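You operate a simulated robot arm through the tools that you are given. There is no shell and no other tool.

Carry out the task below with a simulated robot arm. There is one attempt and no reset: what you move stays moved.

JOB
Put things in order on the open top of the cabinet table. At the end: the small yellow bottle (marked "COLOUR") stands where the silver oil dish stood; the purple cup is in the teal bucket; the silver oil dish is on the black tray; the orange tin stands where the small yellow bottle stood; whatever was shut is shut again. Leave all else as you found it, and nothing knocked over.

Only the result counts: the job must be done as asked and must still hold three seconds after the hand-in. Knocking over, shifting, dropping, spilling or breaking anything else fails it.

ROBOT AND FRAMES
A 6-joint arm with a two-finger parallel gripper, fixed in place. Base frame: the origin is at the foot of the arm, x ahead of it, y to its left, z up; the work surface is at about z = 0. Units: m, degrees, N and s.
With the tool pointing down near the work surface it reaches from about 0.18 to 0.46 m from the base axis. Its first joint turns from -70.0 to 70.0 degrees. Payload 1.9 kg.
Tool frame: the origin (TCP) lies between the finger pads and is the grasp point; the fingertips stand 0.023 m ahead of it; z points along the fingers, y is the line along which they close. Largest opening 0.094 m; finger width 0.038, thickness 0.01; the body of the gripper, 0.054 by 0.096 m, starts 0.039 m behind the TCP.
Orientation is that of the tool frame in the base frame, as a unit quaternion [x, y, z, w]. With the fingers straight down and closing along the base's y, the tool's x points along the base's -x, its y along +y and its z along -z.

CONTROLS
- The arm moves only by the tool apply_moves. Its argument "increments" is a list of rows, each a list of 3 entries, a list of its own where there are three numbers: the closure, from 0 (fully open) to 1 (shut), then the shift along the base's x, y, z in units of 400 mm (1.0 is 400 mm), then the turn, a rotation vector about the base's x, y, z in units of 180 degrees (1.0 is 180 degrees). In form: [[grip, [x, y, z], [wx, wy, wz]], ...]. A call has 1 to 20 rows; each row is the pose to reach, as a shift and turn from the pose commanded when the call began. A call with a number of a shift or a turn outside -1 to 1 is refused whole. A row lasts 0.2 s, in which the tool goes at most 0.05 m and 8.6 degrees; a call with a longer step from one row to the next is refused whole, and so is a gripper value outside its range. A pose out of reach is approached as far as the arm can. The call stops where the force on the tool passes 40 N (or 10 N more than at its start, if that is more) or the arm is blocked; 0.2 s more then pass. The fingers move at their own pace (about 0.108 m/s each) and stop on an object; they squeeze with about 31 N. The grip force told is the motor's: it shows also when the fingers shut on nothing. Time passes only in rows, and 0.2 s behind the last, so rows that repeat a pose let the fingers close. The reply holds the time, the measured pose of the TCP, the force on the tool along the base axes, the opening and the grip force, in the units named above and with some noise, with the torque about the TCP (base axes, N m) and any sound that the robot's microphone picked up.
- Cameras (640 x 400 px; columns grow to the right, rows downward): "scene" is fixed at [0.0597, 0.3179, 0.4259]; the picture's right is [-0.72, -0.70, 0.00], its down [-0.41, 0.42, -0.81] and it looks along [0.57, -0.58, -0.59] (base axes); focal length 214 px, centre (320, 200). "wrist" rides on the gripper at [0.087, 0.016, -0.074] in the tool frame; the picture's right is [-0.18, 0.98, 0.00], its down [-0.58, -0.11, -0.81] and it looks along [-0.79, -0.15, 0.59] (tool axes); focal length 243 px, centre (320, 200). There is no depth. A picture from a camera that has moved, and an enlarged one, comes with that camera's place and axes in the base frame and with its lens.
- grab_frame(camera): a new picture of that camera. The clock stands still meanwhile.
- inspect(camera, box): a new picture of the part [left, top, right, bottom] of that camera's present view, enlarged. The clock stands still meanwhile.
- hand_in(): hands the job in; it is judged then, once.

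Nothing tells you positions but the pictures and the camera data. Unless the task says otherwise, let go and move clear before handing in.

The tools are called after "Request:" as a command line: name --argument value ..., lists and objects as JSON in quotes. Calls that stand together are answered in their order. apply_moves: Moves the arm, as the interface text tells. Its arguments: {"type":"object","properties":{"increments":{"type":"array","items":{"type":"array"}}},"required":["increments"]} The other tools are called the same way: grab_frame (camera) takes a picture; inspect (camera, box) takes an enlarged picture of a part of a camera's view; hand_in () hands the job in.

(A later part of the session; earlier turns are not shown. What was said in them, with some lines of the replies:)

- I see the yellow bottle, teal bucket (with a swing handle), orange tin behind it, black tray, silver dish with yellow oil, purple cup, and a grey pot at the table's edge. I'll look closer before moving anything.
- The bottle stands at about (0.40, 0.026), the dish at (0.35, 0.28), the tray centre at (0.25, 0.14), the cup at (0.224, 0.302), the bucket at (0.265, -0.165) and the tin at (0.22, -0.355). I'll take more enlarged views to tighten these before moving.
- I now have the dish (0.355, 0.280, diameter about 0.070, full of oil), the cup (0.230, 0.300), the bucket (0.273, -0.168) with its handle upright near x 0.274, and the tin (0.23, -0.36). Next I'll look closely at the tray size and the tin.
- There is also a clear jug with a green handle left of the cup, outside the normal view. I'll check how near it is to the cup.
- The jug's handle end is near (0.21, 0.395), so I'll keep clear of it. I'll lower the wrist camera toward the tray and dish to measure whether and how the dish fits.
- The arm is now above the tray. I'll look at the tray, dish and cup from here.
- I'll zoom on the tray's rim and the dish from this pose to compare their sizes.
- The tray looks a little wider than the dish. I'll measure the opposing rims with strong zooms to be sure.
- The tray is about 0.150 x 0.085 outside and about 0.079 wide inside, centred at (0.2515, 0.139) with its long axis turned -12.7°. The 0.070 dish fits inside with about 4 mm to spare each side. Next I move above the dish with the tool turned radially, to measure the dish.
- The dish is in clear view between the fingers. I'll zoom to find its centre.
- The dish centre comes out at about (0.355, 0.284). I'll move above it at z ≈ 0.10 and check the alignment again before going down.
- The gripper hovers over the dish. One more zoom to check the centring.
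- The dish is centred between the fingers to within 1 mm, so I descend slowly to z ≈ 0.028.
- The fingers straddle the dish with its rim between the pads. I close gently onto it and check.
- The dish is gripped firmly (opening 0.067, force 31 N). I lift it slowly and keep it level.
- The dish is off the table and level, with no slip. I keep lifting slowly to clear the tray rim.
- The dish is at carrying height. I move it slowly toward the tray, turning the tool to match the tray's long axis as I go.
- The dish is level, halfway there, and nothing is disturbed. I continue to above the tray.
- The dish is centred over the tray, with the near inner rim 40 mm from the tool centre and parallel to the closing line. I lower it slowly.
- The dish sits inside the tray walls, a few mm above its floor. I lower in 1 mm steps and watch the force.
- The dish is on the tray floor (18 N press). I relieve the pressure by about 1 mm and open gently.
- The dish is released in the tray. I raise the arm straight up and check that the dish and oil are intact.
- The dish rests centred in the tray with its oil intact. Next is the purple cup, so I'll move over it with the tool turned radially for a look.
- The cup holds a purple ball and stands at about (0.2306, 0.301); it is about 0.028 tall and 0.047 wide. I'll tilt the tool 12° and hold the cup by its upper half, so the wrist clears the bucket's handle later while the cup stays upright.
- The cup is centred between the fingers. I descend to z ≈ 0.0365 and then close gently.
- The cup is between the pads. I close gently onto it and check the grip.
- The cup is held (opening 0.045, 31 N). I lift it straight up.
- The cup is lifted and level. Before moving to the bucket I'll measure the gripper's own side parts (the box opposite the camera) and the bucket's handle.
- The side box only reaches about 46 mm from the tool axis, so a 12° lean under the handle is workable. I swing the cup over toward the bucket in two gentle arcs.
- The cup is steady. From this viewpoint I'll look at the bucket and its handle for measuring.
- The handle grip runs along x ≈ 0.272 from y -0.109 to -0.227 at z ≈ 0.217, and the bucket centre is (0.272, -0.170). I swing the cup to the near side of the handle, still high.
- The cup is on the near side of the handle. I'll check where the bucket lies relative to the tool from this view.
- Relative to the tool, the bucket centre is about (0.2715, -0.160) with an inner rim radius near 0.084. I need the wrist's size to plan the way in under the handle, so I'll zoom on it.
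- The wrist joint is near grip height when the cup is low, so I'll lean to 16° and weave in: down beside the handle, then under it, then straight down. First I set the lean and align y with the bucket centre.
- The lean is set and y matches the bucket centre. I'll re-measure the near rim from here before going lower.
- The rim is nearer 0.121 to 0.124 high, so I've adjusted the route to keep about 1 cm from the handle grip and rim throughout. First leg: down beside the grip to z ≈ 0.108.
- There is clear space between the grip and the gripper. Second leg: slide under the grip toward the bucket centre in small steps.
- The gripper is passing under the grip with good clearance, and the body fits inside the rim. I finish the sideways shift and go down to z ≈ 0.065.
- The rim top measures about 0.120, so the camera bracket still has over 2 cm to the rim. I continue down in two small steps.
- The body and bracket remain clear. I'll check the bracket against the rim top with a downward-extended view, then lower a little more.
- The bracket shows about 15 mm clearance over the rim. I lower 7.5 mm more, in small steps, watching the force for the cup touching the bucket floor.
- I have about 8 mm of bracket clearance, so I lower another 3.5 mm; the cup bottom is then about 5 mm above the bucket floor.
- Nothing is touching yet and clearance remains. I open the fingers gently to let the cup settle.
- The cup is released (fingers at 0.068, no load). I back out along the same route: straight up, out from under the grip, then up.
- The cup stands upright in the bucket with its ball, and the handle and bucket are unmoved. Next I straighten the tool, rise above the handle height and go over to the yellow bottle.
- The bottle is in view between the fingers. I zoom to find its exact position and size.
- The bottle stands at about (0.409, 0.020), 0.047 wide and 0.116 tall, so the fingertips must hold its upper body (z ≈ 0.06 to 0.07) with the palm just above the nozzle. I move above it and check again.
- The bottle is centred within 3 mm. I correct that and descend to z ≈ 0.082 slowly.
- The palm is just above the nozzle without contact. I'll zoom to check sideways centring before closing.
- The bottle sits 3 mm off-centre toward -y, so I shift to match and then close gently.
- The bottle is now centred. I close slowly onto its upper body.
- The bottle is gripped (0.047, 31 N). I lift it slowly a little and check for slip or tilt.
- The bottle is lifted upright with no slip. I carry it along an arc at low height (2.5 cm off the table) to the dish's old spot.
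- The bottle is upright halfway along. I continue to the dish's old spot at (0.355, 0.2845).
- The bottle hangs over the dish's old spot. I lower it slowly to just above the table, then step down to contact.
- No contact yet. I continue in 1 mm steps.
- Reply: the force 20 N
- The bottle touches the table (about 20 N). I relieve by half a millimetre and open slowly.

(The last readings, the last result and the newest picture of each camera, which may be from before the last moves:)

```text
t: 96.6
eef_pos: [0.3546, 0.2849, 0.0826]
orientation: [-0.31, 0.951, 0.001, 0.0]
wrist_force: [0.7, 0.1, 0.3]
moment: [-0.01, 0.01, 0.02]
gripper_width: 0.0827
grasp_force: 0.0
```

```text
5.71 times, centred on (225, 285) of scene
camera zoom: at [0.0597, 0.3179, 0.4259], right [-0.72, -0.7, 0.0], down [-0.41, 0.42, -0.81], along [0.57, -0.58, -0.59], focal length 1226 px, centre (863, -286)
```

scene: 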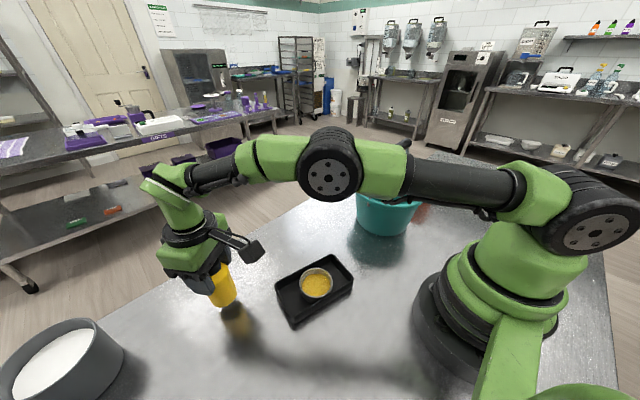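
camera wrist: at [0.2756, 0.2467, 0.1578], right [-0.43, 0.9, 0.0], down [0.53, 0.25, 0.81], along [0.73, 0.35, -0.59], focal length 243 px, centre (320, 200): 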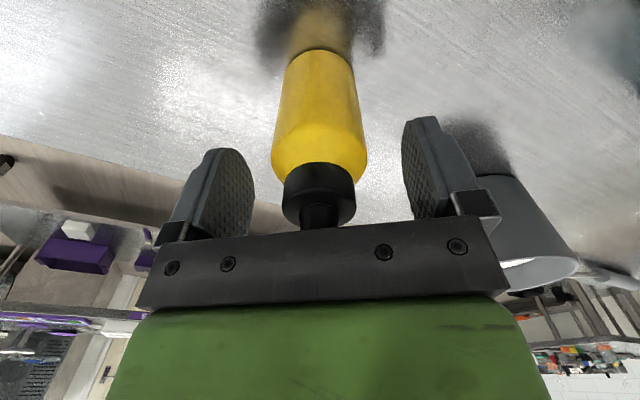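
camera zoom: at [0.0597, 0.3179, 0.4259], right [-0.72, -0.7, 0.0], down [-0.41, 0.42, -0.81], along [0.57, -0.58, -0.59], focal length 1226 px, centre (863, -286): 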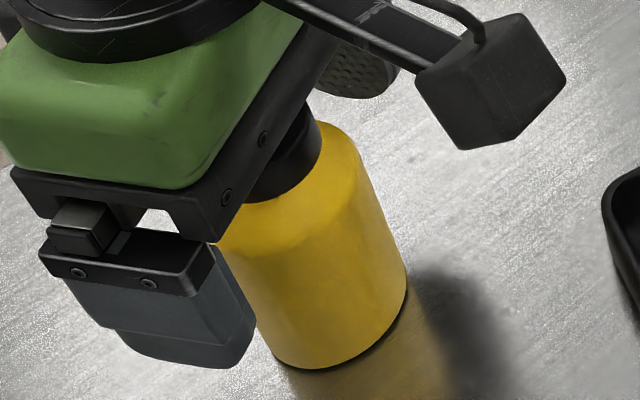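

The bottle stands free and upright. I raise the arm straight up until the fingers clear the nozzle, then back off.

Request:
apply_moves --increments '[[0.12, [0, 0, 0.02], [0, 0, 0]], [0.1, [0, 0, 0.05], [0, 0, 0]], [0.05, [0, 0, 0.09], [0, 0, 0]], [0.05, [-0.005, -0.004, 0.14], [0, 0, 0]], [0.05, [-0.02, -0.016, 0.19], [0, 0, 0]], [0.05, [-0.04, -0.032, 0.25], [0, 0, 0]], [0.05, [-0.07, -0.056, 0.31], [0, 0, 0]], [0.05, [-0.1, -0.08, 0.37], [0, 0, 0]], [0.05, [-0.13, -0.105, 0.43], [0, 0, 0]], [0.05, [-0.15, -0.12, 0.48], [0, 0, 0]], [0.05, [-0.15, -0.12, 0.5], [0, 0, 0]]]'

Request:
grab_frame --camera "scene"

Request:
inspect --camera "scene" --box '[180, 220, 280, 320]'

Request:
grab_frame --camera "wrist"

```text
t: 99.0
eef_pos: [0.2958, 0.235, 0.284]
orientation: [-0.31, 0.951, 0.001, 0.0]
wrist_force: [0.0, -0.8, 0.7]
moment: [0.02, 0.01, 0.01]
gripper_width: 0.0893
grasp_force: 0.0
```

```text
taken
```

scene: 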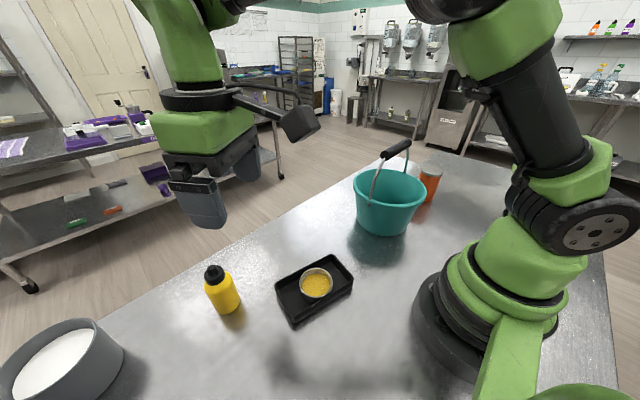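

```text
4.00 times, centred on (230, 270) of scene
camera zoom: at [0.0597, 0.3179, 0.4259], right [-0.72, -0.7, 0.0], down [-0.41, 0.42, -0.81], along [0.57, -0.58, -0.59], focal length 858 px, centre (680, -80)
```

zoom: 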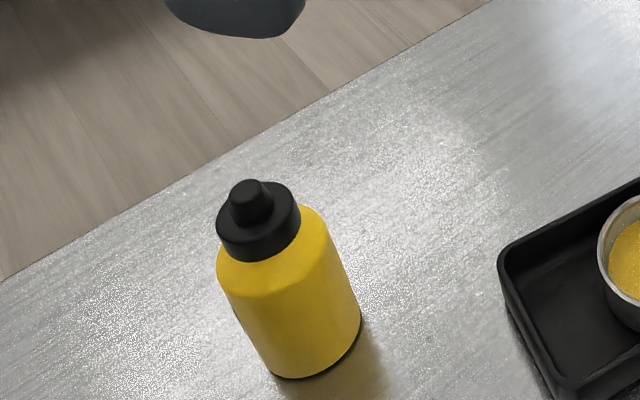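

```text
taken
camera wrist: at [0.2163, 0.1972, 0.3591], right [-0.43, 0.9, 0.0], down [0.53, 0.25, 0.81], along [0.73, 0.35, -0.59], focal length 243 px, centre (320, 200)
```

wrist: 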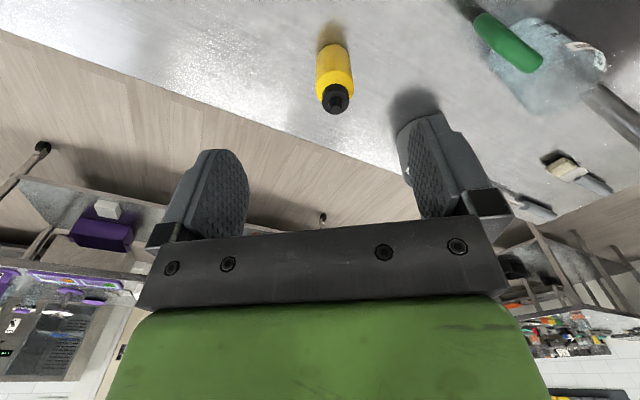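

The bottle stands upright on the dish's old spot. Now the orange tin: I swing the empty gripper high over the bucket, well above its handle.

Request:
apply_moves --increments '[[0.05, [0.004, -0.02, 0.02], [0, 0, -0.008]], [0.05, [0.012, -0.07, 0.05], [0, 0, -0.025]], [0.05, [0.024, -0.13, 0.075], [0, 0, -0.05]], [0.05, [0.036, -0.195, 0.09], [0, 0, -0.08]], [0.05, [0.048, -0.26, 0.09], [0, 0, -0.11]], [0.05, [0.06, -0.325, 0.09], [0, 0, -0.135]], [0.05, [0.07, -0.39, 0.09], [0, 0, -0.155]], [0.05, [0.078, -0.45, 0.09], [0, 0, -0.167]], [0.05, [0.083, -0.495, 0.09], [0, 0, -0.1722]], [0.05, [0.085, -0.5125, 0.09], [0, 0, -0.1722]]]'

Request:
apply_moves --increments '[[0.05, [-0.005, -0.02, 0], [0, 0, -0.01]], [0.05, [-0.015, -0.065, 0], [0, 0, -0.035]], [0.05, [-0.032, -0.115, 0], [0, 0, -0.06]], [0.05, [-0.05, -0.17, 0], [0, 0, -0.09]], [0.05, [-0.07, -0.225, 0], [0, 0, -0.12]], [0.05, [-0.09, -0.285, 0], [0, 0, -0.15]], [0.05, [-0.11, -0.345, 0], [0, 0, -0.18]], [0.05, [-0.135, -0.41, 0], [0, 0, -0.205]], [0.05, [-0.16, -0.47, 0], [0, 0, -0.225]], [0.05, [-0.18, -0.53, 0], [0, 0, -0.235]], [0.05, [-0.195, -0.565, 0], [0, 0, -0.2389]], [0.05, [-0.2, -0.575, 0], [0, 0, -0.2389]]]'

Request:
apply_moves --increments '[[0.05, [-0.01, -0.02, 0], [0, 0, -0.01]], [0.05, [-0.03, -0.06, 0], [0, 0, -0.03]], [0.05, [-0.05, -0.11, -0.01], [0, 0, -0.05]], [0.05, [-0.075, -0.16, -0.04], [0, 0, -0.075]], [0.05, [-0.1, -0.21, -0.08], [0, 0, -0.095]], [0.05, [-0.12, -0.25, -0.12], [0, 0, -0.1083]], [0.05, [-0.1275, -0.275, -0.16], [0, 0, -0.1083]], [0.05, [-0.1275, -0.28, -0.175], [0, 0, -0.1083]]]'

Request:
grab_frame --camera "wrist"

Request:
grab_frame --camera "scene"

```text
t: 101.2
eef_pos: [0.3289, 0.0298, 0.3189]
orientation: [-0.044, 0.999, 0.0, 0.0]
wrist_force: [-0.2, -0.1, 1.3]
moment: [0.02, 0.0, -0.02]
gripper_width: 0.0896
grasp_force: 0.1
```

```text
t: 103.8
eef_pos: [0.2491, -0.1981, 0.3186]
orientation: [0.324, 0.946, 0.001, 0.0]
wrist_force: [0.7, 0.4, 0.2]
moment: [0.0, 0.02, 0.01]
gripper_width: 0.0892
grasp_force: 0.1
```

```text
t: 105.6
eef_pos: [0.1961, -0.3098, 0.2477]
orientation: [0.481, 0.877, 0.002, 0.001]
wrist_force: [0.5, -0.3, -0.2]
moment: [-0.01, 0.04, 0.01]
gripper_width: 0.0894
grasp_force: 0.0
```

```text
taken
camera wrist: at [0.1635, -0.2292, 0.3236], right [0.93, 0.37, 0.0], down [0.22, -0.55, 0.81], along [0.3, -0.75, -0.59], focal length 243 px, centre (320, 200)
```

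wrist: 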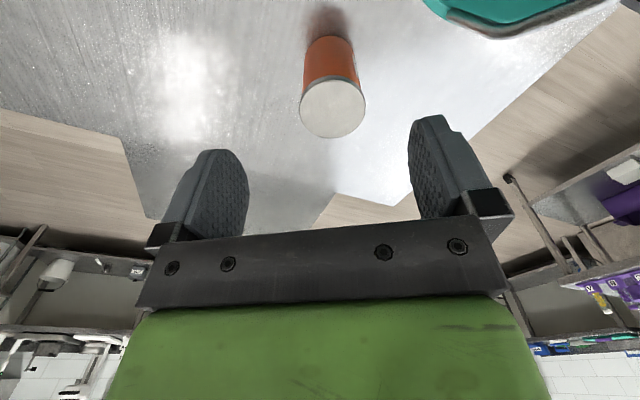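

```text
taken
```

scene: 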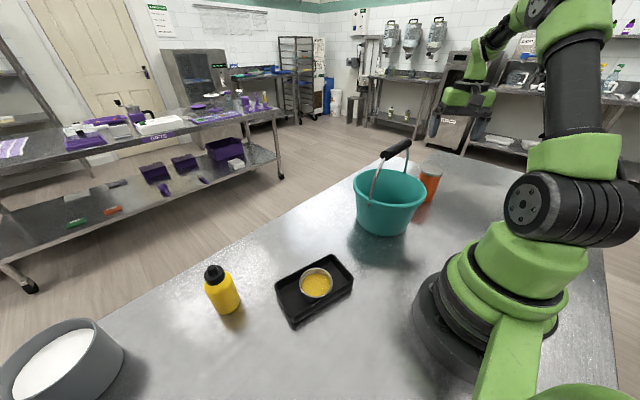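

The tin is in clear view between the fingers. I zoom to measure its position, width and height.

Request:
inspect --camera "wrist" --box '[260, 20, 400, 150]'

Request:
inspect --camera "scene" --box '[400, 150, 460, 210]'

```text
3.08 times, centred on (330, 85) of wrist
camera zoom: at [0.1635, -0.2292, 0.3236], right [0.93, 0.37, 0.0], down [0.22, -0.55, 0.81], along [0.3, -0.75, -0.59], focal length 746 px, centre (289, 554)
```

zoom: 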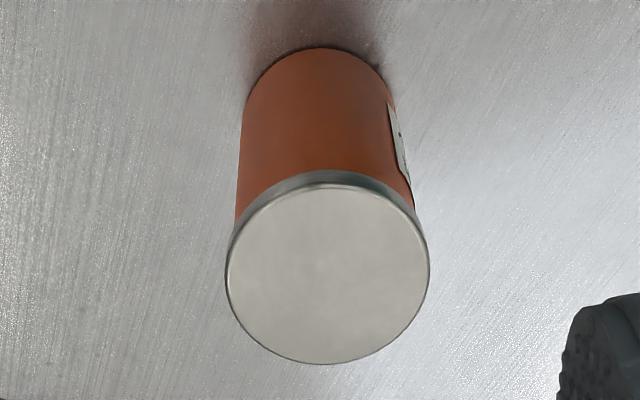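

```text
6.67 times, centred on (430, 180) of scene
camera zoom: at [0.0597, 0.3179, 0.4259], right [-0.72, -0.7, 0.0], down [-0.41, 0.42, -0.81], along [0.57, -0.58, -0.59], focal length 1430 px, centre (-413, 333)
```

zoom: 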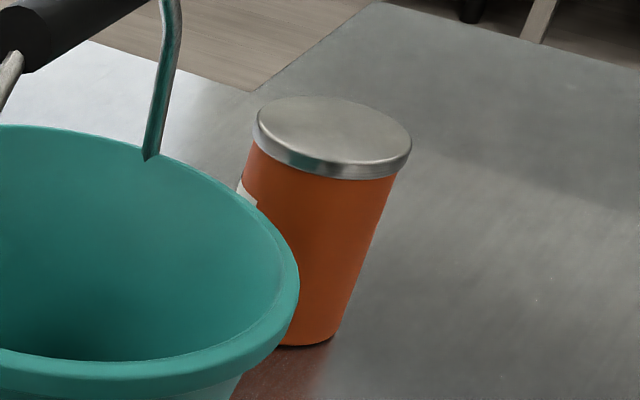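

The tin is at about (0.230, -0.362), body 0.065 wide with a slightly wider lid (0.068), about 0.101 tall. I move above it for a closer measurement.

Request:
apply_moves --increments '[[0, [0.01, -0.016, -0.02], [0, 0, 0]], [0, [0.03, -0.047, -0.06], [0, 0, 0]], [0, [0.05, -0.078, -0.11], [0, 0, 0]], [0, [0.07, -0.11, -0.17], [0, 0, 0]], [0, [0.082, -0.129, -0.215], [0, 0, 0]], [0, [0.084, -0.1318, -0.2318], [0, 0, 0]], [0, [0.084, -0.1318, -0.2318], [0, 0, 0]]]'

Request:
grab_frame --camera "wrist"

Request:
inspect --camera "wrist" --box '[230, 0, 420, 170]'

Request:
inspect --camera "scene" --box '[380, 90, 480, 220]'

```text
t: 107.2
eef_pos: [0.2322, -0.3634, 0.1563]
orientation: [0.48, 0.877, 0.001, 0.0]
wrist_force: [-0.2, 0.2, 0.0]
moment: [-0.01, 0.02, 0.02]
gripper_width: 0.0938
grasp_force: 0.1
```

```text
taken
camera wrist: at [0.1992, -0.2818, 0.2316], right [0.93, 0.37, 0.0], down [0.22, -0.55, 0.81], along [0.3, -0.75, -0.59], focal length 243 px, centre (320, 200)
```

wrist: 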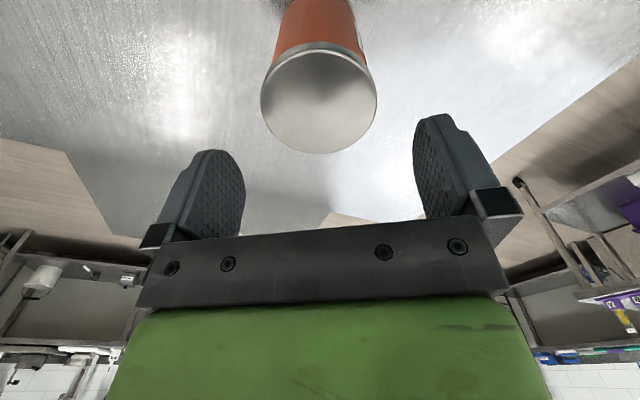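

```text
2.35 times, centred on (325, 85) of wrist
camera zoom: at [0.1992, -0.2818, 0.2316], right [0.93, 0.37, 0.0], down [0.22, -0.55, 0.81], along [0.3, -0.75, -0.59], focal length 571 px, centre (308, 471)
```

zoom: 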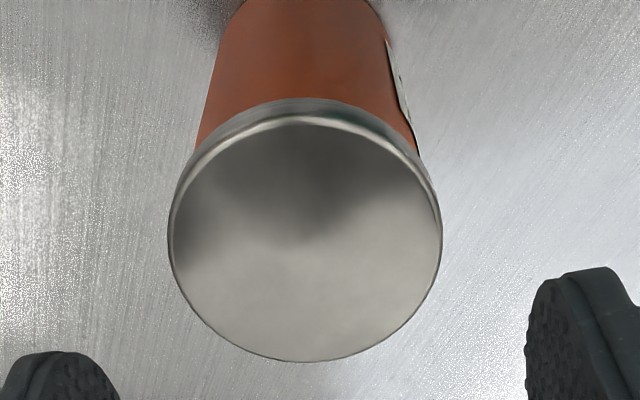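

```text
3.08 times, centred on (430, 155) of scene
camera zoom: at [0.0597, 0.3179, 0.4259], right [-0.72, -0.7, 0.0], down [-0.41, 0.42, -0.81], along [0.57, -0.58, -0.59], focal length 660 px, centre (-18, 338)
```

zoom: 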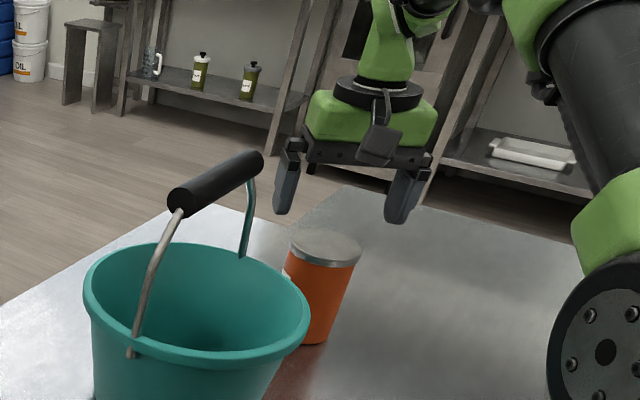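

The lid top is about 0.104 high and the tin is centred within 3 mm. I correct that and descend to z ≈ 0.073, watching the palm's clearance to the lid.

Request:
apply_moves --increments '[[0, [-0.002, 0.003, -0.02], [0, 0, 0]], [0, [-0.004, 0.0063, -0.055], [0, 0, 0]], [0, [-0.004, 0.0063, -0.095], [0, 0, 0]], [0, [-0.004, 0.0063, -0.135], [0, 0, 0]], [0, [-0.004, 0.0063, -0.17], [0, 0, 0]], [0, [-0.004, 0.0063, -0.195], [0, 0, 0]], [0, [-0.004, 0.0063, -0.208], [0, 0, 0]], [0, [-0.004, 0.0063, -0.208], [0, 0, 0]]]'

Request:
grab_frame --camera "wrist"

Request:
inspect --camera "wrist" --box '[140, 60, 500, 280]'

Request:
inspect --camera "scene" --box '[390, 120, 470, 220]'

```text
t: 109.0
eef_pos: [0.23, -0.3613, 0.0753]
orientation: [0.48, 0.877, 0.0, 0.001]
wrist_force: [1.1, -0.3, 1.3]
moment: [-0.02, 0.01, 0.02]
gripper_width: 0.0944
grasp_force: 0.0
```

```text
taken
camera wrist: at [0.1971, -0.2793, 0.1486], right [0.93, 0.37, 0.0], down [0.22, -0.55, 0.81], along [0.3, -0.75, -0.59], focal length 243 px, centre (320, 200)
```

wrist: 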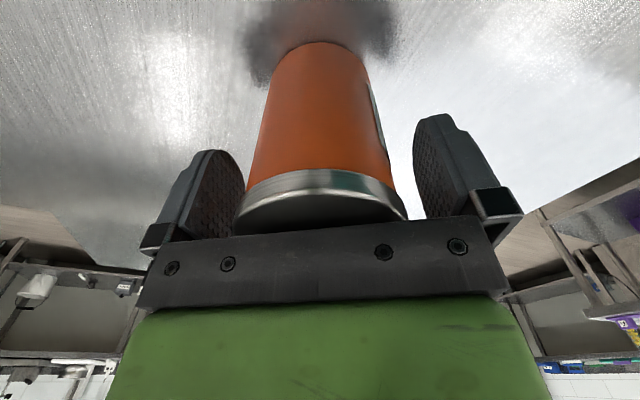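

```text
1.78 times, centred on (320, 170) of wrist
camera zoom: at [0.1971, -0.2793, 0.1486], right [0.93, 0.37, 0.0], down [0.22, -0.55, 0.81], along [0.3, -0.75, -0.59], focal length 431 px, centre (320, 253)
```

zoom: 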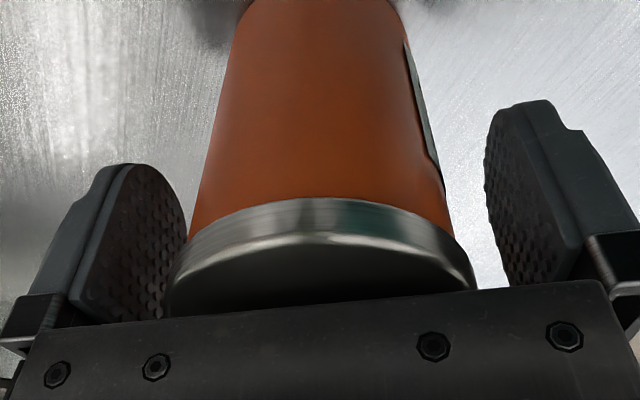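

```text
4.00 times, centred on (430, 170) of scene
camera zoom: at [0.0597, 0.3179, 0.4259], right [-0.72, -0.7, 0.0], down [-0.41, 0.42, -0.81], along [0.57, -0.58, -0.59], focal length 858 px, centre (-120, 320)
```

zoom: 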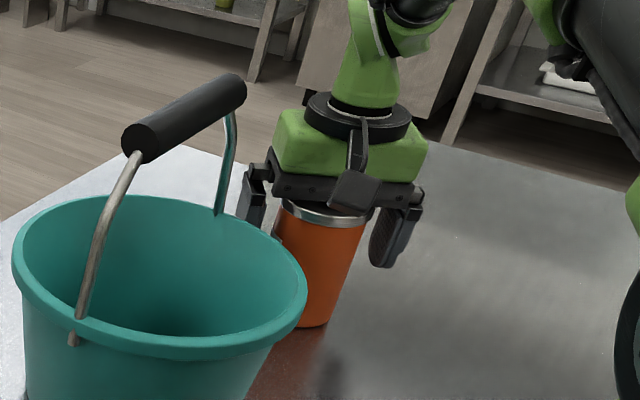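

The palm has about 6 mm to the lid, and the lid band spans roughly 0.098 to 0.106. I lower 2.8 mm so the pads stay below the lid, then close slowly on the body.

Request:
apply_moves --increments '[[0, [0, 0, -0.004], [0, 0, 0]], [0, [0, 0, -0.007], [0, 0, 0]], [0.1, [0, 0, -0.007], [0, 0, 0]], [0.18, [0, 0, -0.007], [0, 0, 0]], [0.23, [0, 0, -0.007], [0, 0, 0]], [0.26, [0, 0, -0.007], [0, 0, 0]], [0.28, [0, 0, -0.007], [0, 0, 0]], [0.29, [0, 0, -0.007], [0, 0, 0]], [0.3, [0, 0, -0.007], [0, 0, 0]], [0.31, [0, 0, -0.007], [0, 0, 0]], [0.32, [0, 0, -0.007], [0, 0, 0]], [0.34, [0, 0, -0.007], [0, 0, 0]], [0.37, [0, 0, -0.007], [0, 0, 0]], [0.37, [0, 0, -0.007], [0, 0, 0]]]'

Request:
inspect --camera "wrist" --box '[140, 60, 500, 280]'

Request:
inspect --camera "scene" --box '[390, 120, 470, 220]'

```text
t: 112.0
eef_pos: [0.2304, -0.3618, 0.0711]
orientation: [0.481, 0.877, 0.001, 0.0]
wrist_force: [0.0, 0.3, 2.1]
moment: [0.0, 0.08, -0.02]
gripper_width: 0.0635
grasp_force: 31.0
```

```text
1.78 times, centred on (320, 170) of wrist
camera zoom: at [0.1971, -0.2786, 0.1455], right [0.93, 0.37, 0.0], down [0.22, -0.55, 0.81], along [0.3, -0.75, -0.59], focal length 431 px, centre (320, 253)
```

zoom: 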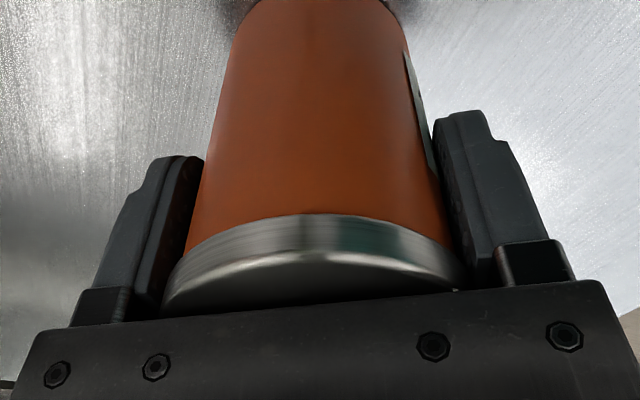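

```text
4.00 times, centred on (430, 170) of scene
camera zoom: at [0.0597, 0.318, 0.4259], right [-0.72, -0.7, 0.0], down [-0.41, 0.42, -0.81], along [0.57, -0.58, -0.59], focal length 858 px, centre (-120, 320)
```

zoom: 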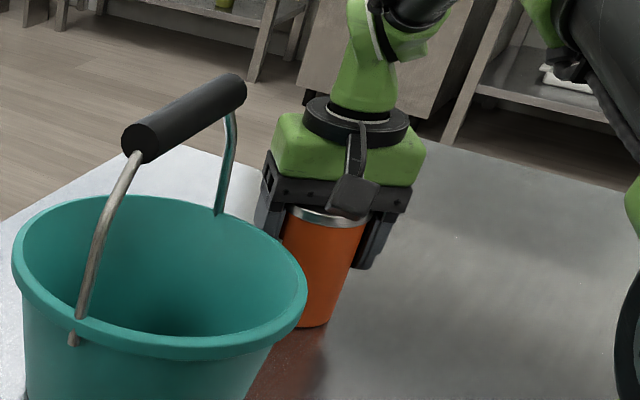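

The tin is gripped on its body (0.0635, 31 N). I lift slowly and check that lid and body rise together.

Request:
apply_moves --increments '[[0.38, [0, 0, 0.0025], [0, 0, 0]], [0.38, [0, 0, 0.0075], [0, 0, 0]], [0.38, [0, 0, 0.015], [0, 0, 0]], [0.38, [0, 0, 0.025], [0, 0, 0]], [0.38, [0, 0, 0.0375], [0, 0, 0]], [0.38, [0, 0, 0.05], [0, 0, 0]], [0.38, [0, 0, 0.06], [0, 0, 0]], [0.38, [0, 0, 0.065], [0, 0, 0]], [0.38, [0, 0, 0.065], [0, 0, 0]]]'

Request:
inspect --camera "wrist" --box '[140, 60, 500, 280]'

Request:
inspect --camera "scene" --box '[390, 120, 470, 220]'

```text
t: 114.0
eef_pos: [0.2296, -0.361, 0.0974]
orientation: [0.481, 0.877, 0.0, 0.0]
wrist_force: [0.0, 0.0, -3.4]
moment: [0.01, 0.02, 0.01]
gripper_width: 0.0634
grasp_force: 31.0
```

```text
1.78 times, centred on (320, 170) of wrist
camera zoom: at [0.1969, -0.2794, 0.171], right [0.93, 0.37, 0.0], down [0.22, -0.55, 0.81], along [0.3, -0.75, -0.59], focal length 431 px, centre (320, 253)
```

zoom: 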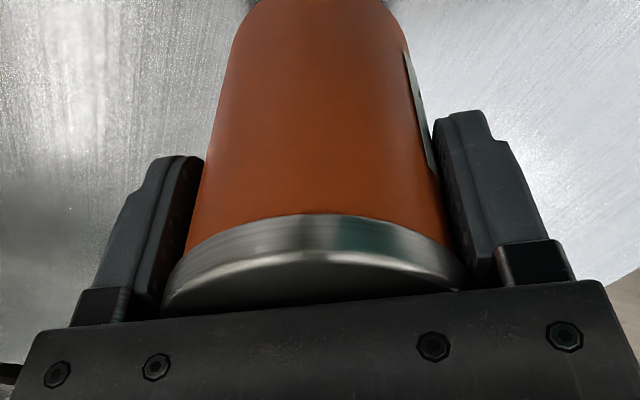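

```text
4.00 times, centred on (430, 170) of scene
camera zoom: at [0.0597, 0.3179, 0.4259], right [-0.72, -0.7, 0.0], down [-0.41, 0.42, -0.81], along [0.57, -0.58, -0.59], focal length 858 px, centre (-120, 320)
```

zoom: 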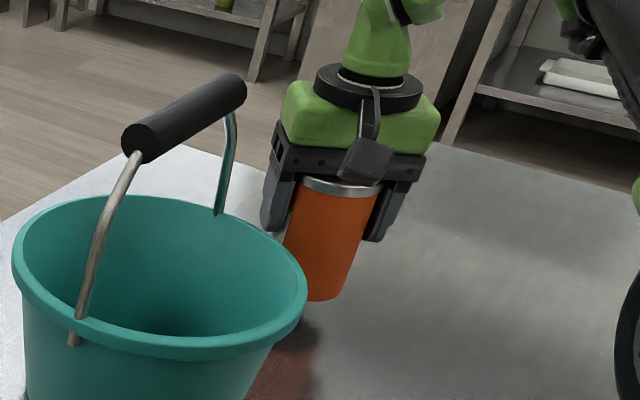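

The tin is lifted cleanly with its lid on. I raise it while drawing it in toward the arm, so it can pass high over the bucket's handle.

Request:
apply_moves --increments '[[0.38, [-0.003, 0.005, 0.012], [0, 0, 0]], [0.38, [-0.008, 0.013, 0.035], [0, 0, 0]], [0.38, [-0.014, 0.023, 0.065], [0, 0, 0]], [0.38, [-0.02, 0.033, 0.1], [0, 0, 0]], [0.38, [-0.027, 0.045, 0.135], [0, 0, 0]], [0.38, [-0.0365, 0.06, 0.1825], [0, 0, 0]], [0.38, [-0.05, 0.081, 0.22], [0, 0, 0]], [0.38, [-0.065, 0.104, 0.26], [0, 0, 0]], [0.38, [-0.08, 0.128, 0.3], [0, 0, 0]], [0.38, [-0.095, 0.151, 0.34], [0, 0, 0]], [0.38, [-0.112, 0.177, 0.385], [0, 0, 0]], [0.38, [-0.1315, 0.2075, 0.4325], [0, 0, 0]], [0.38, [-0.142, 0.223, 0.475], [0, 0, 0]], [0.38, [-0.152, 0.24, 0.515], [0, 0, 0]], [0.38, [-0.162, 0.255, 0.555], [0, 0, 0]], [0.38, [-0.169, 0.266, 0.58], [0, 0, 0]], [0.38, [-0.1715, 0.27, 0.592], [0, 0, 0]], [0.38, [-0.1715, 0.27, 0.595], [0, 0, 0]]]'

Request:
grab_frame --camera "scene"

Request:
grab_frame --camera "wrist"

```text
t: 117.8
eef_pos: [0.1609, -0.2525, 0.3343]
orientation: [0.481, 0.877, 0.001, 0.001]
wrist_force: [0.4, -0.2, -3.3]
moment: [0.02, 0.03, -0.03]
gripper_width: 0.0634
grasp_force: 31.6
```

```text
taken
```

scene: 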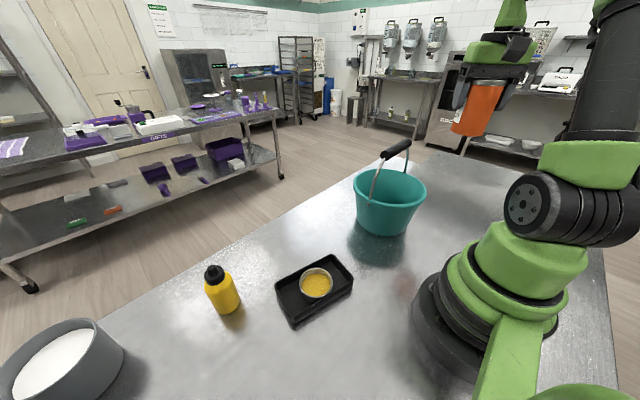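

```text
taken
camera wrist: at [0.1282, -0.1708, 0.4095], right [0.93, 0.37, 0.0], down [0.22, -0.55, 0.81], along [0.3, -0.75, -0.59], focal length 243 px, centre (320, 200)
```

wrist: 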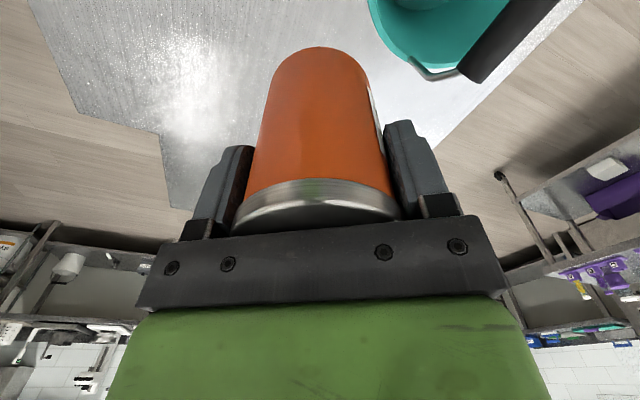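

The tin's bottom is now at about 0.264, well above the grip top (0.23). I swing it over the bucket toward the bottle's old spot.

Request:
apply_moves --increments '[[0.38, [0.005, 0.0051, 0.001], [0, 0, 0.003]], [0.38, [0.0149, 0.0154, 0.01], [0, 0, 0.0092]], [0.38, [0.0322, 0.0333, 0.02], [0, 0, 0.0199]], [0.38, [0.0545, 0.0564, 0.03], [0, 0, 0.0336]], [0.38, [0.0793, 0.082, 0.04], [0, 0, 0.0489]], [0.38, [0.1066, 0.1102, 0.04], [0, 0, 0.0657]], [0.38, [0.1338, 0.1384, 0.04], [0, 0, 0.0825]], [0.38, [0.1611, 0.1666, 0.04], [0, 0, 0.0993]], [0.38, [0.1883, 0.1948, 0.04], [0, 0, 0.1161]], [0.38, [0.2131, 0.2204, 0.04], [0, 0, 0.1314]], [0.38, [0.2329, 0.2409, 0.04], [0, 0, 0.1436]], [0.38, [0.2478, 0.2563, 0.04], [0, 0, 0.1528]]]'

Request:
apply_moves --increments '[[0.38, [0.0025, 0.0083, 0], [0, 0, 0.0036]], [0.38, [0.0075, 0.0248, 0], [0, 0, 0.0109]], [0.38, [0.0163, 0.0536, 0], [0, 0, 0.0236]], [0.38, [0.0275, 0.0908, 0], [0, 0, 0.04]], [0.38, [0.04, 0.132, 0], [0, 0, 0.0581]], [0.38, [0.0538, 0.1774, 0], [0, 0, 0.0781]], [0.38, [0.0675, 0.2228, 0], [0, 0, 0.0981]], [0.38, [0.0813, 0.2681, 0], [0, 0, 0.1181]], [0.38, [0.095, 0.3135, -0.005], [0, 0, 0.1381]], [0.38, [0.1075, 0.3548, -0.01], [0, 0, 0.1563]], [0.38, [0.1175, 0.3878, -0.015], [0, 0, 0.1708]], [0.38, [0.125, 0.4125, -0.02], [0, 0, 0.1817]], [0.38, [0.125, 0.4125, -0.02], [0, 0, 0.1817]]]'

Request:
grab_frame --camera "scene"

Request:
grab_frame --camera "wrist"

```text
t: 120.4
eef_pos: [0.26, -0.1498, 0.3498]
orientation: [0.258, 0.966, 0.001, 0.0]
wrist_force: [0.5, 0.2, -2.3]
moment: [-0.02, 0.02, -0.02]
gripper_width: 0.0635
grasp_force: 30.8
```

```text
t: 123.2
eef_pos: [0.3106, 0.0151, 0.3418]
orientation: [-0.025, 1.0, 0.001, 0.001]
wrist_force: [-0.8, 0.1, -3.6]
moment: [0.03, 0.02, 0.01]
gripper_width: 0.0635
grasp_force: 30.9
```

```text
taken
```

scene: 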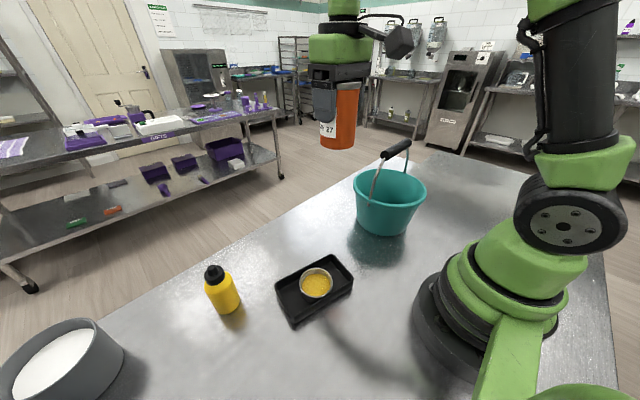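

```text
taken
camera wrist: at [0.2235, 0.0272, 0.4164], right [0.14, 0.99, 0.0], down [0.59, -0.08, 0.81], along [0.8, -0.11, -0.59], focal length 243 px, centre (320, 200)
```

wrist: 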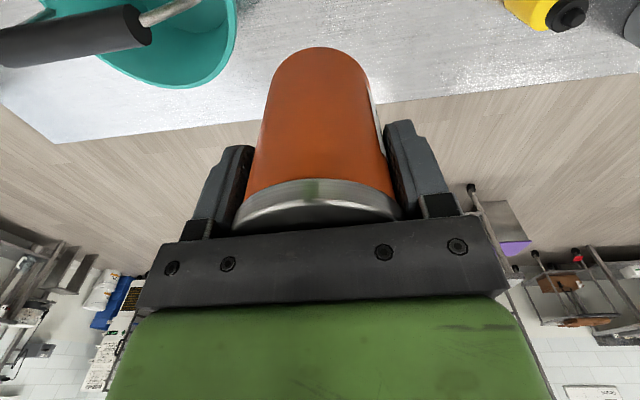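

The tin passed safely over the bucket. I now extend outward and down to above the bottle's old spot at (0.411, 0.0195).

Request:
apply_moves --increments '[[0.38, [0.005, 0.0002, -0.0111], [0, 0, 0]], [0.38, [0.0151, 0.0007, -0.0333], [0, 0, 0]], [0.38, [0.0301, 0.0013, -0.0665], [0, 0, 0]], [0.38, [0.0502, 0.0022, -0.1109], [0, 0, 0]], [0.38, [0.0728, 0.0032, -0.1608], [0, 0, 0]], [0.38, [0.0954, 0.0042, -0.2107], [0, 0, 0]], [0.38, [0.118, 0.0052, -0.2606], [0, 0, 0]], [0.38, [0.1406, 0.0062, -0.3105], [0, 0, 0]], [0.38, [0.1632, 0.0072, -0.3604], [0, 0, 0]], [0.38, [0.1857, 0.0081, -0.4103], [0, 0, 0]], [0.38, [0.2058, 0.009, -0.4547], [0, 0, 0]], [0.38, [0.2234, 0.0098, -0.4935], [0, 0, 0]], [0.38, [0.2359, 0.0103, -0.5212], [0, 0, 0]], [0.38, [0.2447, 0.0107, -0.5406], [0, 0, 0]], [0.38, [0.2497, 0.0109, -0.5517], [0, 0, 0]], [0.38, [0.251, 0.011, -0.5545], [0, 0, 0]], [0.38, [0.251, 0.011, -0.5545], [0, 0, 0]]]'

Request:
inspect --camera "scene" --box '[260, 120, 400, 260]'

Request:
inspect --camera "wrist" --box '[140, 60, 500, 280]'

```text
t: 126.8
eef_pos: [0.4106, 0.0195, 0.1187]
orientation: [-0.024, 1.0, 0.001, 0.0]
wrist_force: [-0.8, -1.0, -2.8]
moment: [-0.01, 0.01, 0.01]
gripper_width: 0.0637
grasp_force: 30.9
```

```text
2.86 times, centred on (330, 190) of scene
camera zoom: at [0.0597, 0.3179, 0.4259], right [-0.72, -0.7, 0.0], down [-0.41, 0.42, -0.81], along [0.57, -0.58, -0.59], focal length 613 px, centre (291, 229)
```

zoom: 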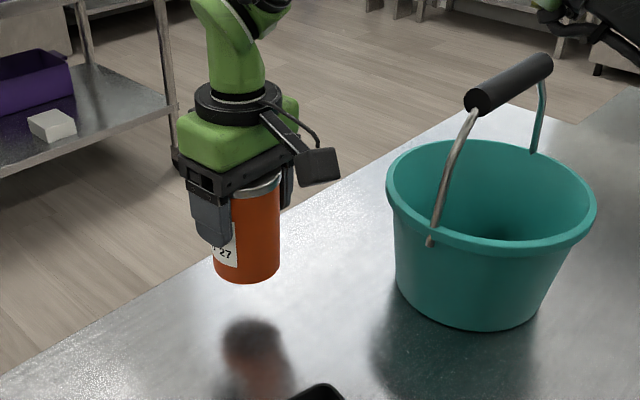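

```text
1.78 times, centred on (320, 170) of wrist
camera zoom: at [0.3236, 0.0319, 0.1946], right [0.14, 0.99, 0.0], down [0.59, -0.08, 0.81], along [0.8, -0.11, -0.59], focal length 431 px, centre (320, 253)
```

zoom: 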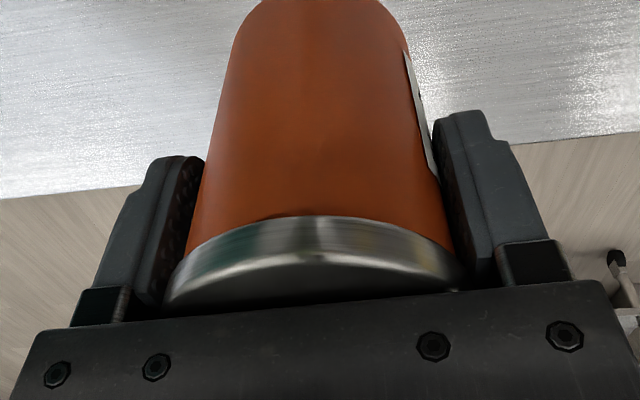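

The tin hangs upright over the target. I lower it slowly, then step to contact.

Request:
apply_moves --increments '[[0.38, [0, 0, -0.008], [0, 0, 0]], [0.38, [0, 0, -0.022], [0, 0, 0]], [0.38, [0, 0, -0.04], [0, 0, 0]], [0.38, [0, 0, -0.06], [0, 0, 0]], [0.38, [0, 0, -0.08], [0, 0, 0]], [0.38, [0, 0, -0.097], [0, 0, 0]], [0.38, [0, 0, -0.109], [0, 0, 0]], [0.38, [0, 0, -0.115], [0, 0, 0]], [0.38, [0, 0, -0.1163], [0, 0, 0]], [0.38, [0, 0, -0.1163], [0, 0, 0]]]'

Request:
apply_moves --increments '[[0.38, [0, 0, -0.0025], [0, 0, 0]], [0.38, [0, 0, -0.0025], [0, 0, 0]]]'

Request:
apply_moves --increments '[[0.38, [0, 0, -0.0025], [0, 0, 0]], [0.38, [0, 0, -0.0025], [0, 0, 0]]]'

```text
t: 129.0
eef_pos: [0.4113, 0.0186, 0.0732]
orientation: [-0.025, 1.0, 0.0, 0.0]
wrist_force: [-0.1, 0.0, -3.2]
moment: [-0.02, 0.03, 0.01]
gripper_width: 0.0635
grasp_force: 31.0
```

```text
t: 129.6
eef_pos: [0.4107, 0.0218, 0.0715]
orientation: [-0.024, 1.0, 0.001, 0.001]
wrist_force: [1.3, 0.7, -3.2]
moment: [-0.03, 0.02, -0.01]
gripper_width: 0.0633
grasp_force: 30.8
```

```text
t: 130.2
eef_pos: [0.4109, 0.0195, 0.0729]
orientation: [-0.025, 1.0, 0.001, 0.0]
wrist_force: [0.0, -0.8, -2.8]
moment: [-0.02, 0.04, 0.02]
gripper_width: 0.0635
grasp_force: 31.1
```

Still no contact. I continue in 1 mm steps.

Request:
apply_moves --increments '[[0.38, [0, 0, -0.0025], [0, 0, 0]], [0.38, [0, 0, -0.0025], [0, 0, 0]]]'

```text
t: 130.8
eef_pos: [0.4108, 0.0194, 0.0714]
orientation: [-0.025, 1.0, 0.001, 0.0]
wrist_force: [-0.4, 1.0, -2.4]
moment: [-0.01, -0.02, 0.03]
gripper_width: 0.0638
grasp_force: 30.4
```

Request:
apply_moves --increments '[[0.38, [0, 0, -0.0025], [0, 0, 0]], [0.38, [0, 0, -0.0025], [0, 0, 0]]]'

Request:
inspect --camera "scene" --box '[280, 170, 350, 250]'

```text
t: 131.4
eef_pos: [0.4111, 0.0187, 0.0693]
orientation: [-0.024, 1.0, 0.0, 0.001]
wrist_force: [-5.4, 0.4, 15.1]
moment: [-0.4, 0.43, -0.17]
gripper_width: 0.0636
grasp_force: 30.9
```

```text
5.00 times, centred on (315, 210) of scene
camera zoom: at [0.0597, 0.318, 0.4259], right [-0.72, -0.7, 0.0], down [-0.41, 0.42, -0.81], along [0.57, -0.58, -0.59], focal length 1072 px, centre (345, 150)
```

zoom: 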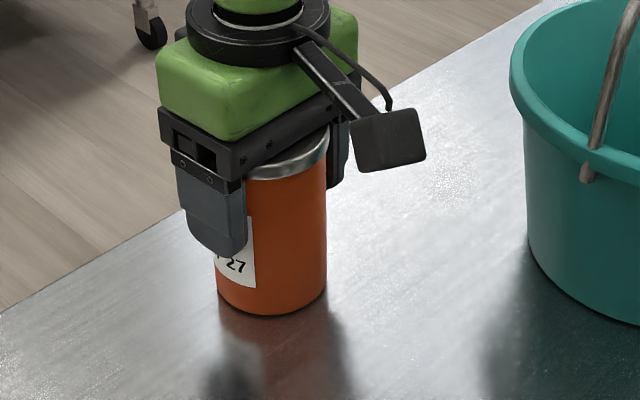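

The tin is on the table (15 N). I relieve slightly and open slowly.

Request:
apply_moves --increments '[[0.38, [0, 0, 0.001], [0, 0, 0]], [0.38, [0, 0, 0.0015], [0, 0, 0]]]'

Request:
apply_moves --increments '[[0.335, [0, 0, 0], [0, 0, 0]], [0.325, [0, 0, 0], [0, 0, 0]], [0.315, [0, 0, 0], [0, 0, 0]], [0.3, [0, 0, 0], [0, 0, 0]], [0.28, [0, 0, 0], [0, 0, 0]], [0.25, [0, 0, 0], [0, 0, 0]], [0.2, [0, 0, 0], [0, 0, 0]], [0.14, [0, 0, 0], [0, 0, 0]], [0.06, [0, 0, 0], [0, 0, 0]], [0, [0, 0, 0], [0, 0, 0]], [0, [0, 0, 0], [0, 0, 0]]]'

Request:
grab_frame --camera "wrist"

Request:
inspect --camera "scene" --box '[280, 170, 350, 250]'

```text
t: 132.0
eef_pos: [0.4118, 0.0199, 0.0702]
orientation: [-0.025, 1.0, 0.0, 0.001]
wrist_force: [-2.7, 0.0, 15.1]
moment: [-0.52, 0.26, -0.13]
gripper_width: 0.0635
grasp_force: 30.8
```

```text
t: 134.4
eef_pos: [0.4112, 0.0191, 0.0702]
orientation: [-0.024, 1.0, 0.001, 0.0]
wrist_force: [-0.4, 0.3, -0.6]
moment: [0.0, -0.01, 0.0]
gripper_width: 0.0939
grasp_force: 0.0
```

```text
taken
camera wrist: at [0.3234, 0.0314, 0.1452], right [0.14, 0.99, 0.0], down [0.59, -0.08, 0.81], along [0.8, -0.11, -0.59], focal length 243 px, centre (320, 200)
```

wrist: 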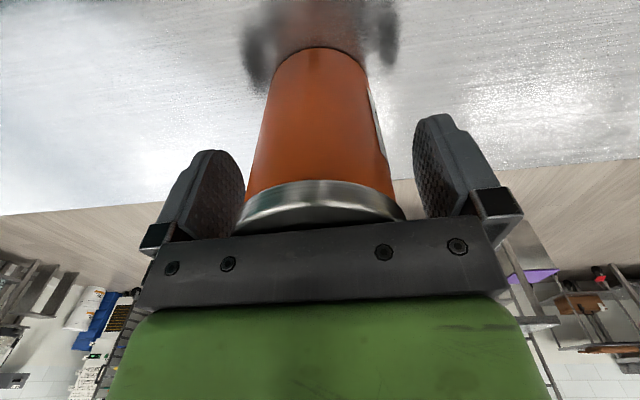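

```text
5.00 times, centred on (315, 210) of scene
camera zoom: at [0.0597, 0.3179, 0.4259], right [-0.72, -0.7, 0.0], down [-0.41, 0.42, -0.81], along [0.57, -0.58, -0.59], focal length 1072 px, centre (345, 150)
```

zoom: 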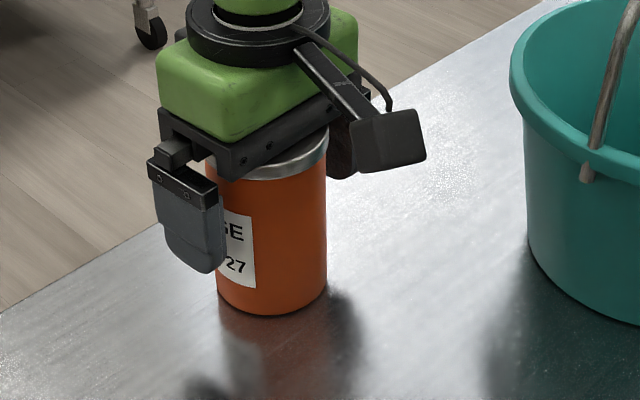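

The tin stands free. I raise straight up, clear of the lid, then back toward the start position and look over everything.

Request:
apply_moves --increments '[[0, [0, 0, 0.015], [0, 0, 0]], [0, [0, 0, 0.045], [0, 0, 0]], [0, [0, 0, 0.085], [0, 0, 0]], [0, [0, 0, 0.13], [0, 0, 0]], [0, [-0.01, 0, 0.18], [0, 0, 0]], [0, [-0.03, 0, 0.24], [0, 0, 0]], [0, [-0.06, 0, 0.31], [0, 0, 0]], [0, [-0.1, 0, 0.38], [0, 0, 0]], [0, [-0.15, 0.01, 0.46], [0, 0, 0]], [0, [-0.2, 0.015, 0.54], [0, 0, 0]], [0, [-0.25, 0.02, 0.62], [0, 0, 0]], [0, [-0.29, 0.02, 0.69], [0, 0, 0]], [0, [-0.31, 0.02, 0.75], [0, 0, 0]], [0, [-0.31, 0.02, 0.77], [0, 0, 0]], [0, [-0.31, 0.02, 0.77], [0, 0, 0]]]'

Request:
grab_frame --camera "scene"

Request:
inspect --camera "wrist" --box '[0, 0, 640, 4]'

Request:
inspect --camera "scene" --box '[190, 160, 450, 330]'

Request:
inspect --camera "scene" --box '[0, 396, 640, 400]'

```text
t: 137.6
eef_pos: [0.2869, 0.0279, 0.3772]
orientation: [-0.025, 1.0, 0.001, 0.0]
wrist_force: [-0.3, -0.1, 0.0]
moment: [0.0, -0.02, -0.03]
gripper_width: 0.0941
grasp_force: 0.1
```

```text
taken
```

scene: 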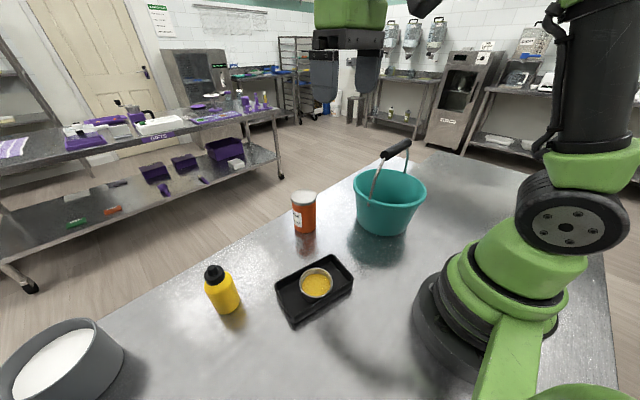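

```text
1.00 times, centred on (320, 2) of wrist (not enlarged: the box is as wide or as high as the picture)
camera zoom: at [0.1996, 0.0389, 0.4537], right [0.14, 0.99, 0.0], down [0.59, -0.08, 0.81], along [0.8, -0.11, -0.59], focal length 243 px, centre (320, 398)
```

zoom: 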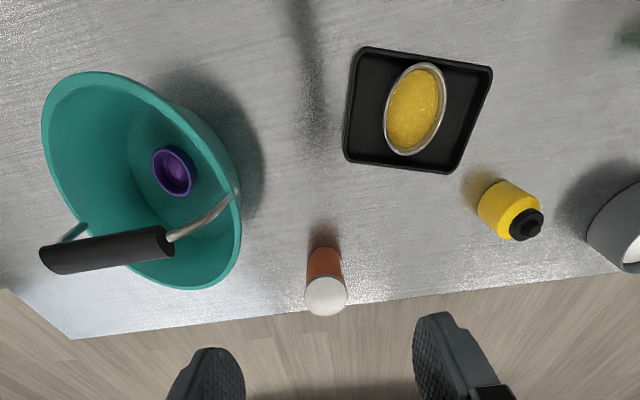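

```text
2.35 times, centred on (320, 245) of scene
camera zoom: at [0.0597, 0.3179, 0.4259], right [-0.72, -0.7, 0.0], down [-0.41, 0.42, -0.81], along [0.57, -0.58, -0.59], focal length 505 px, centre (320, 94)
```

zoom: 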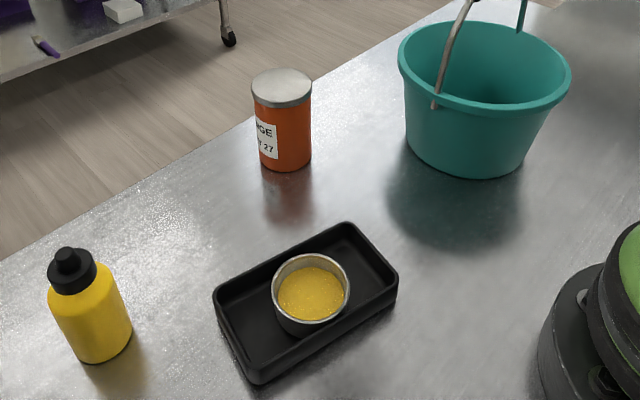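

```text
1.00 times, centred on (320, 398) of scene (not enlarged: the box is as wide or as high as the picture)
camera zoom: at [0.0597, 0.3179, 0.4259], right [-0.72, -0.7, 0.0], down [-0.41, 0.42, -0.81], along [0.57, -0.58, -0.59], focal length 214 px, centre (320, 2)
```

zoom: 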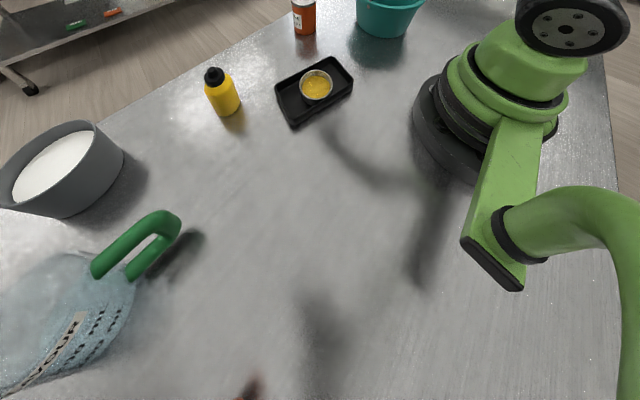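

Everything is in place: the oil dish is in the tray, the cup is upright in the bucket, and the yellow bottle stands on the dish's old spot. The orange tin, lid on, stands on the bottle's old spot. Nothing else has moved and the arm is clear, so I hand in.

Request:
hand_in

```text
The job is handed in.
```

All four items are where you asked, and I've handed the job in. I haven't been told how it was judged.

- **Silver oil dish:** it rests flat in the black tray, roughly centred, with the oil still in it.
- **Purple cup:** it stands upright in the teal bucket with the purple ball still inside. I released it about 5 mm above the bucket floor because the handle kept the gripper from going lower.
- **Small yellow bottle:** it stands upright where the oil dish stood, to within a few millimetres, with its cap on. I never saw the "COLOUR" label, but it was the only small yellow bottle on the table.
- **Orange tin:** it stands upright where the yellow bottle stood, to within a few millimetres, with its lid on.

I didn't need to open anything. In the final pictures nothing was knocked over or spilled, and I saw no change in the tray, bucket, bucket handle, grey pot or jug. The arm is clear of everything, near where it started.
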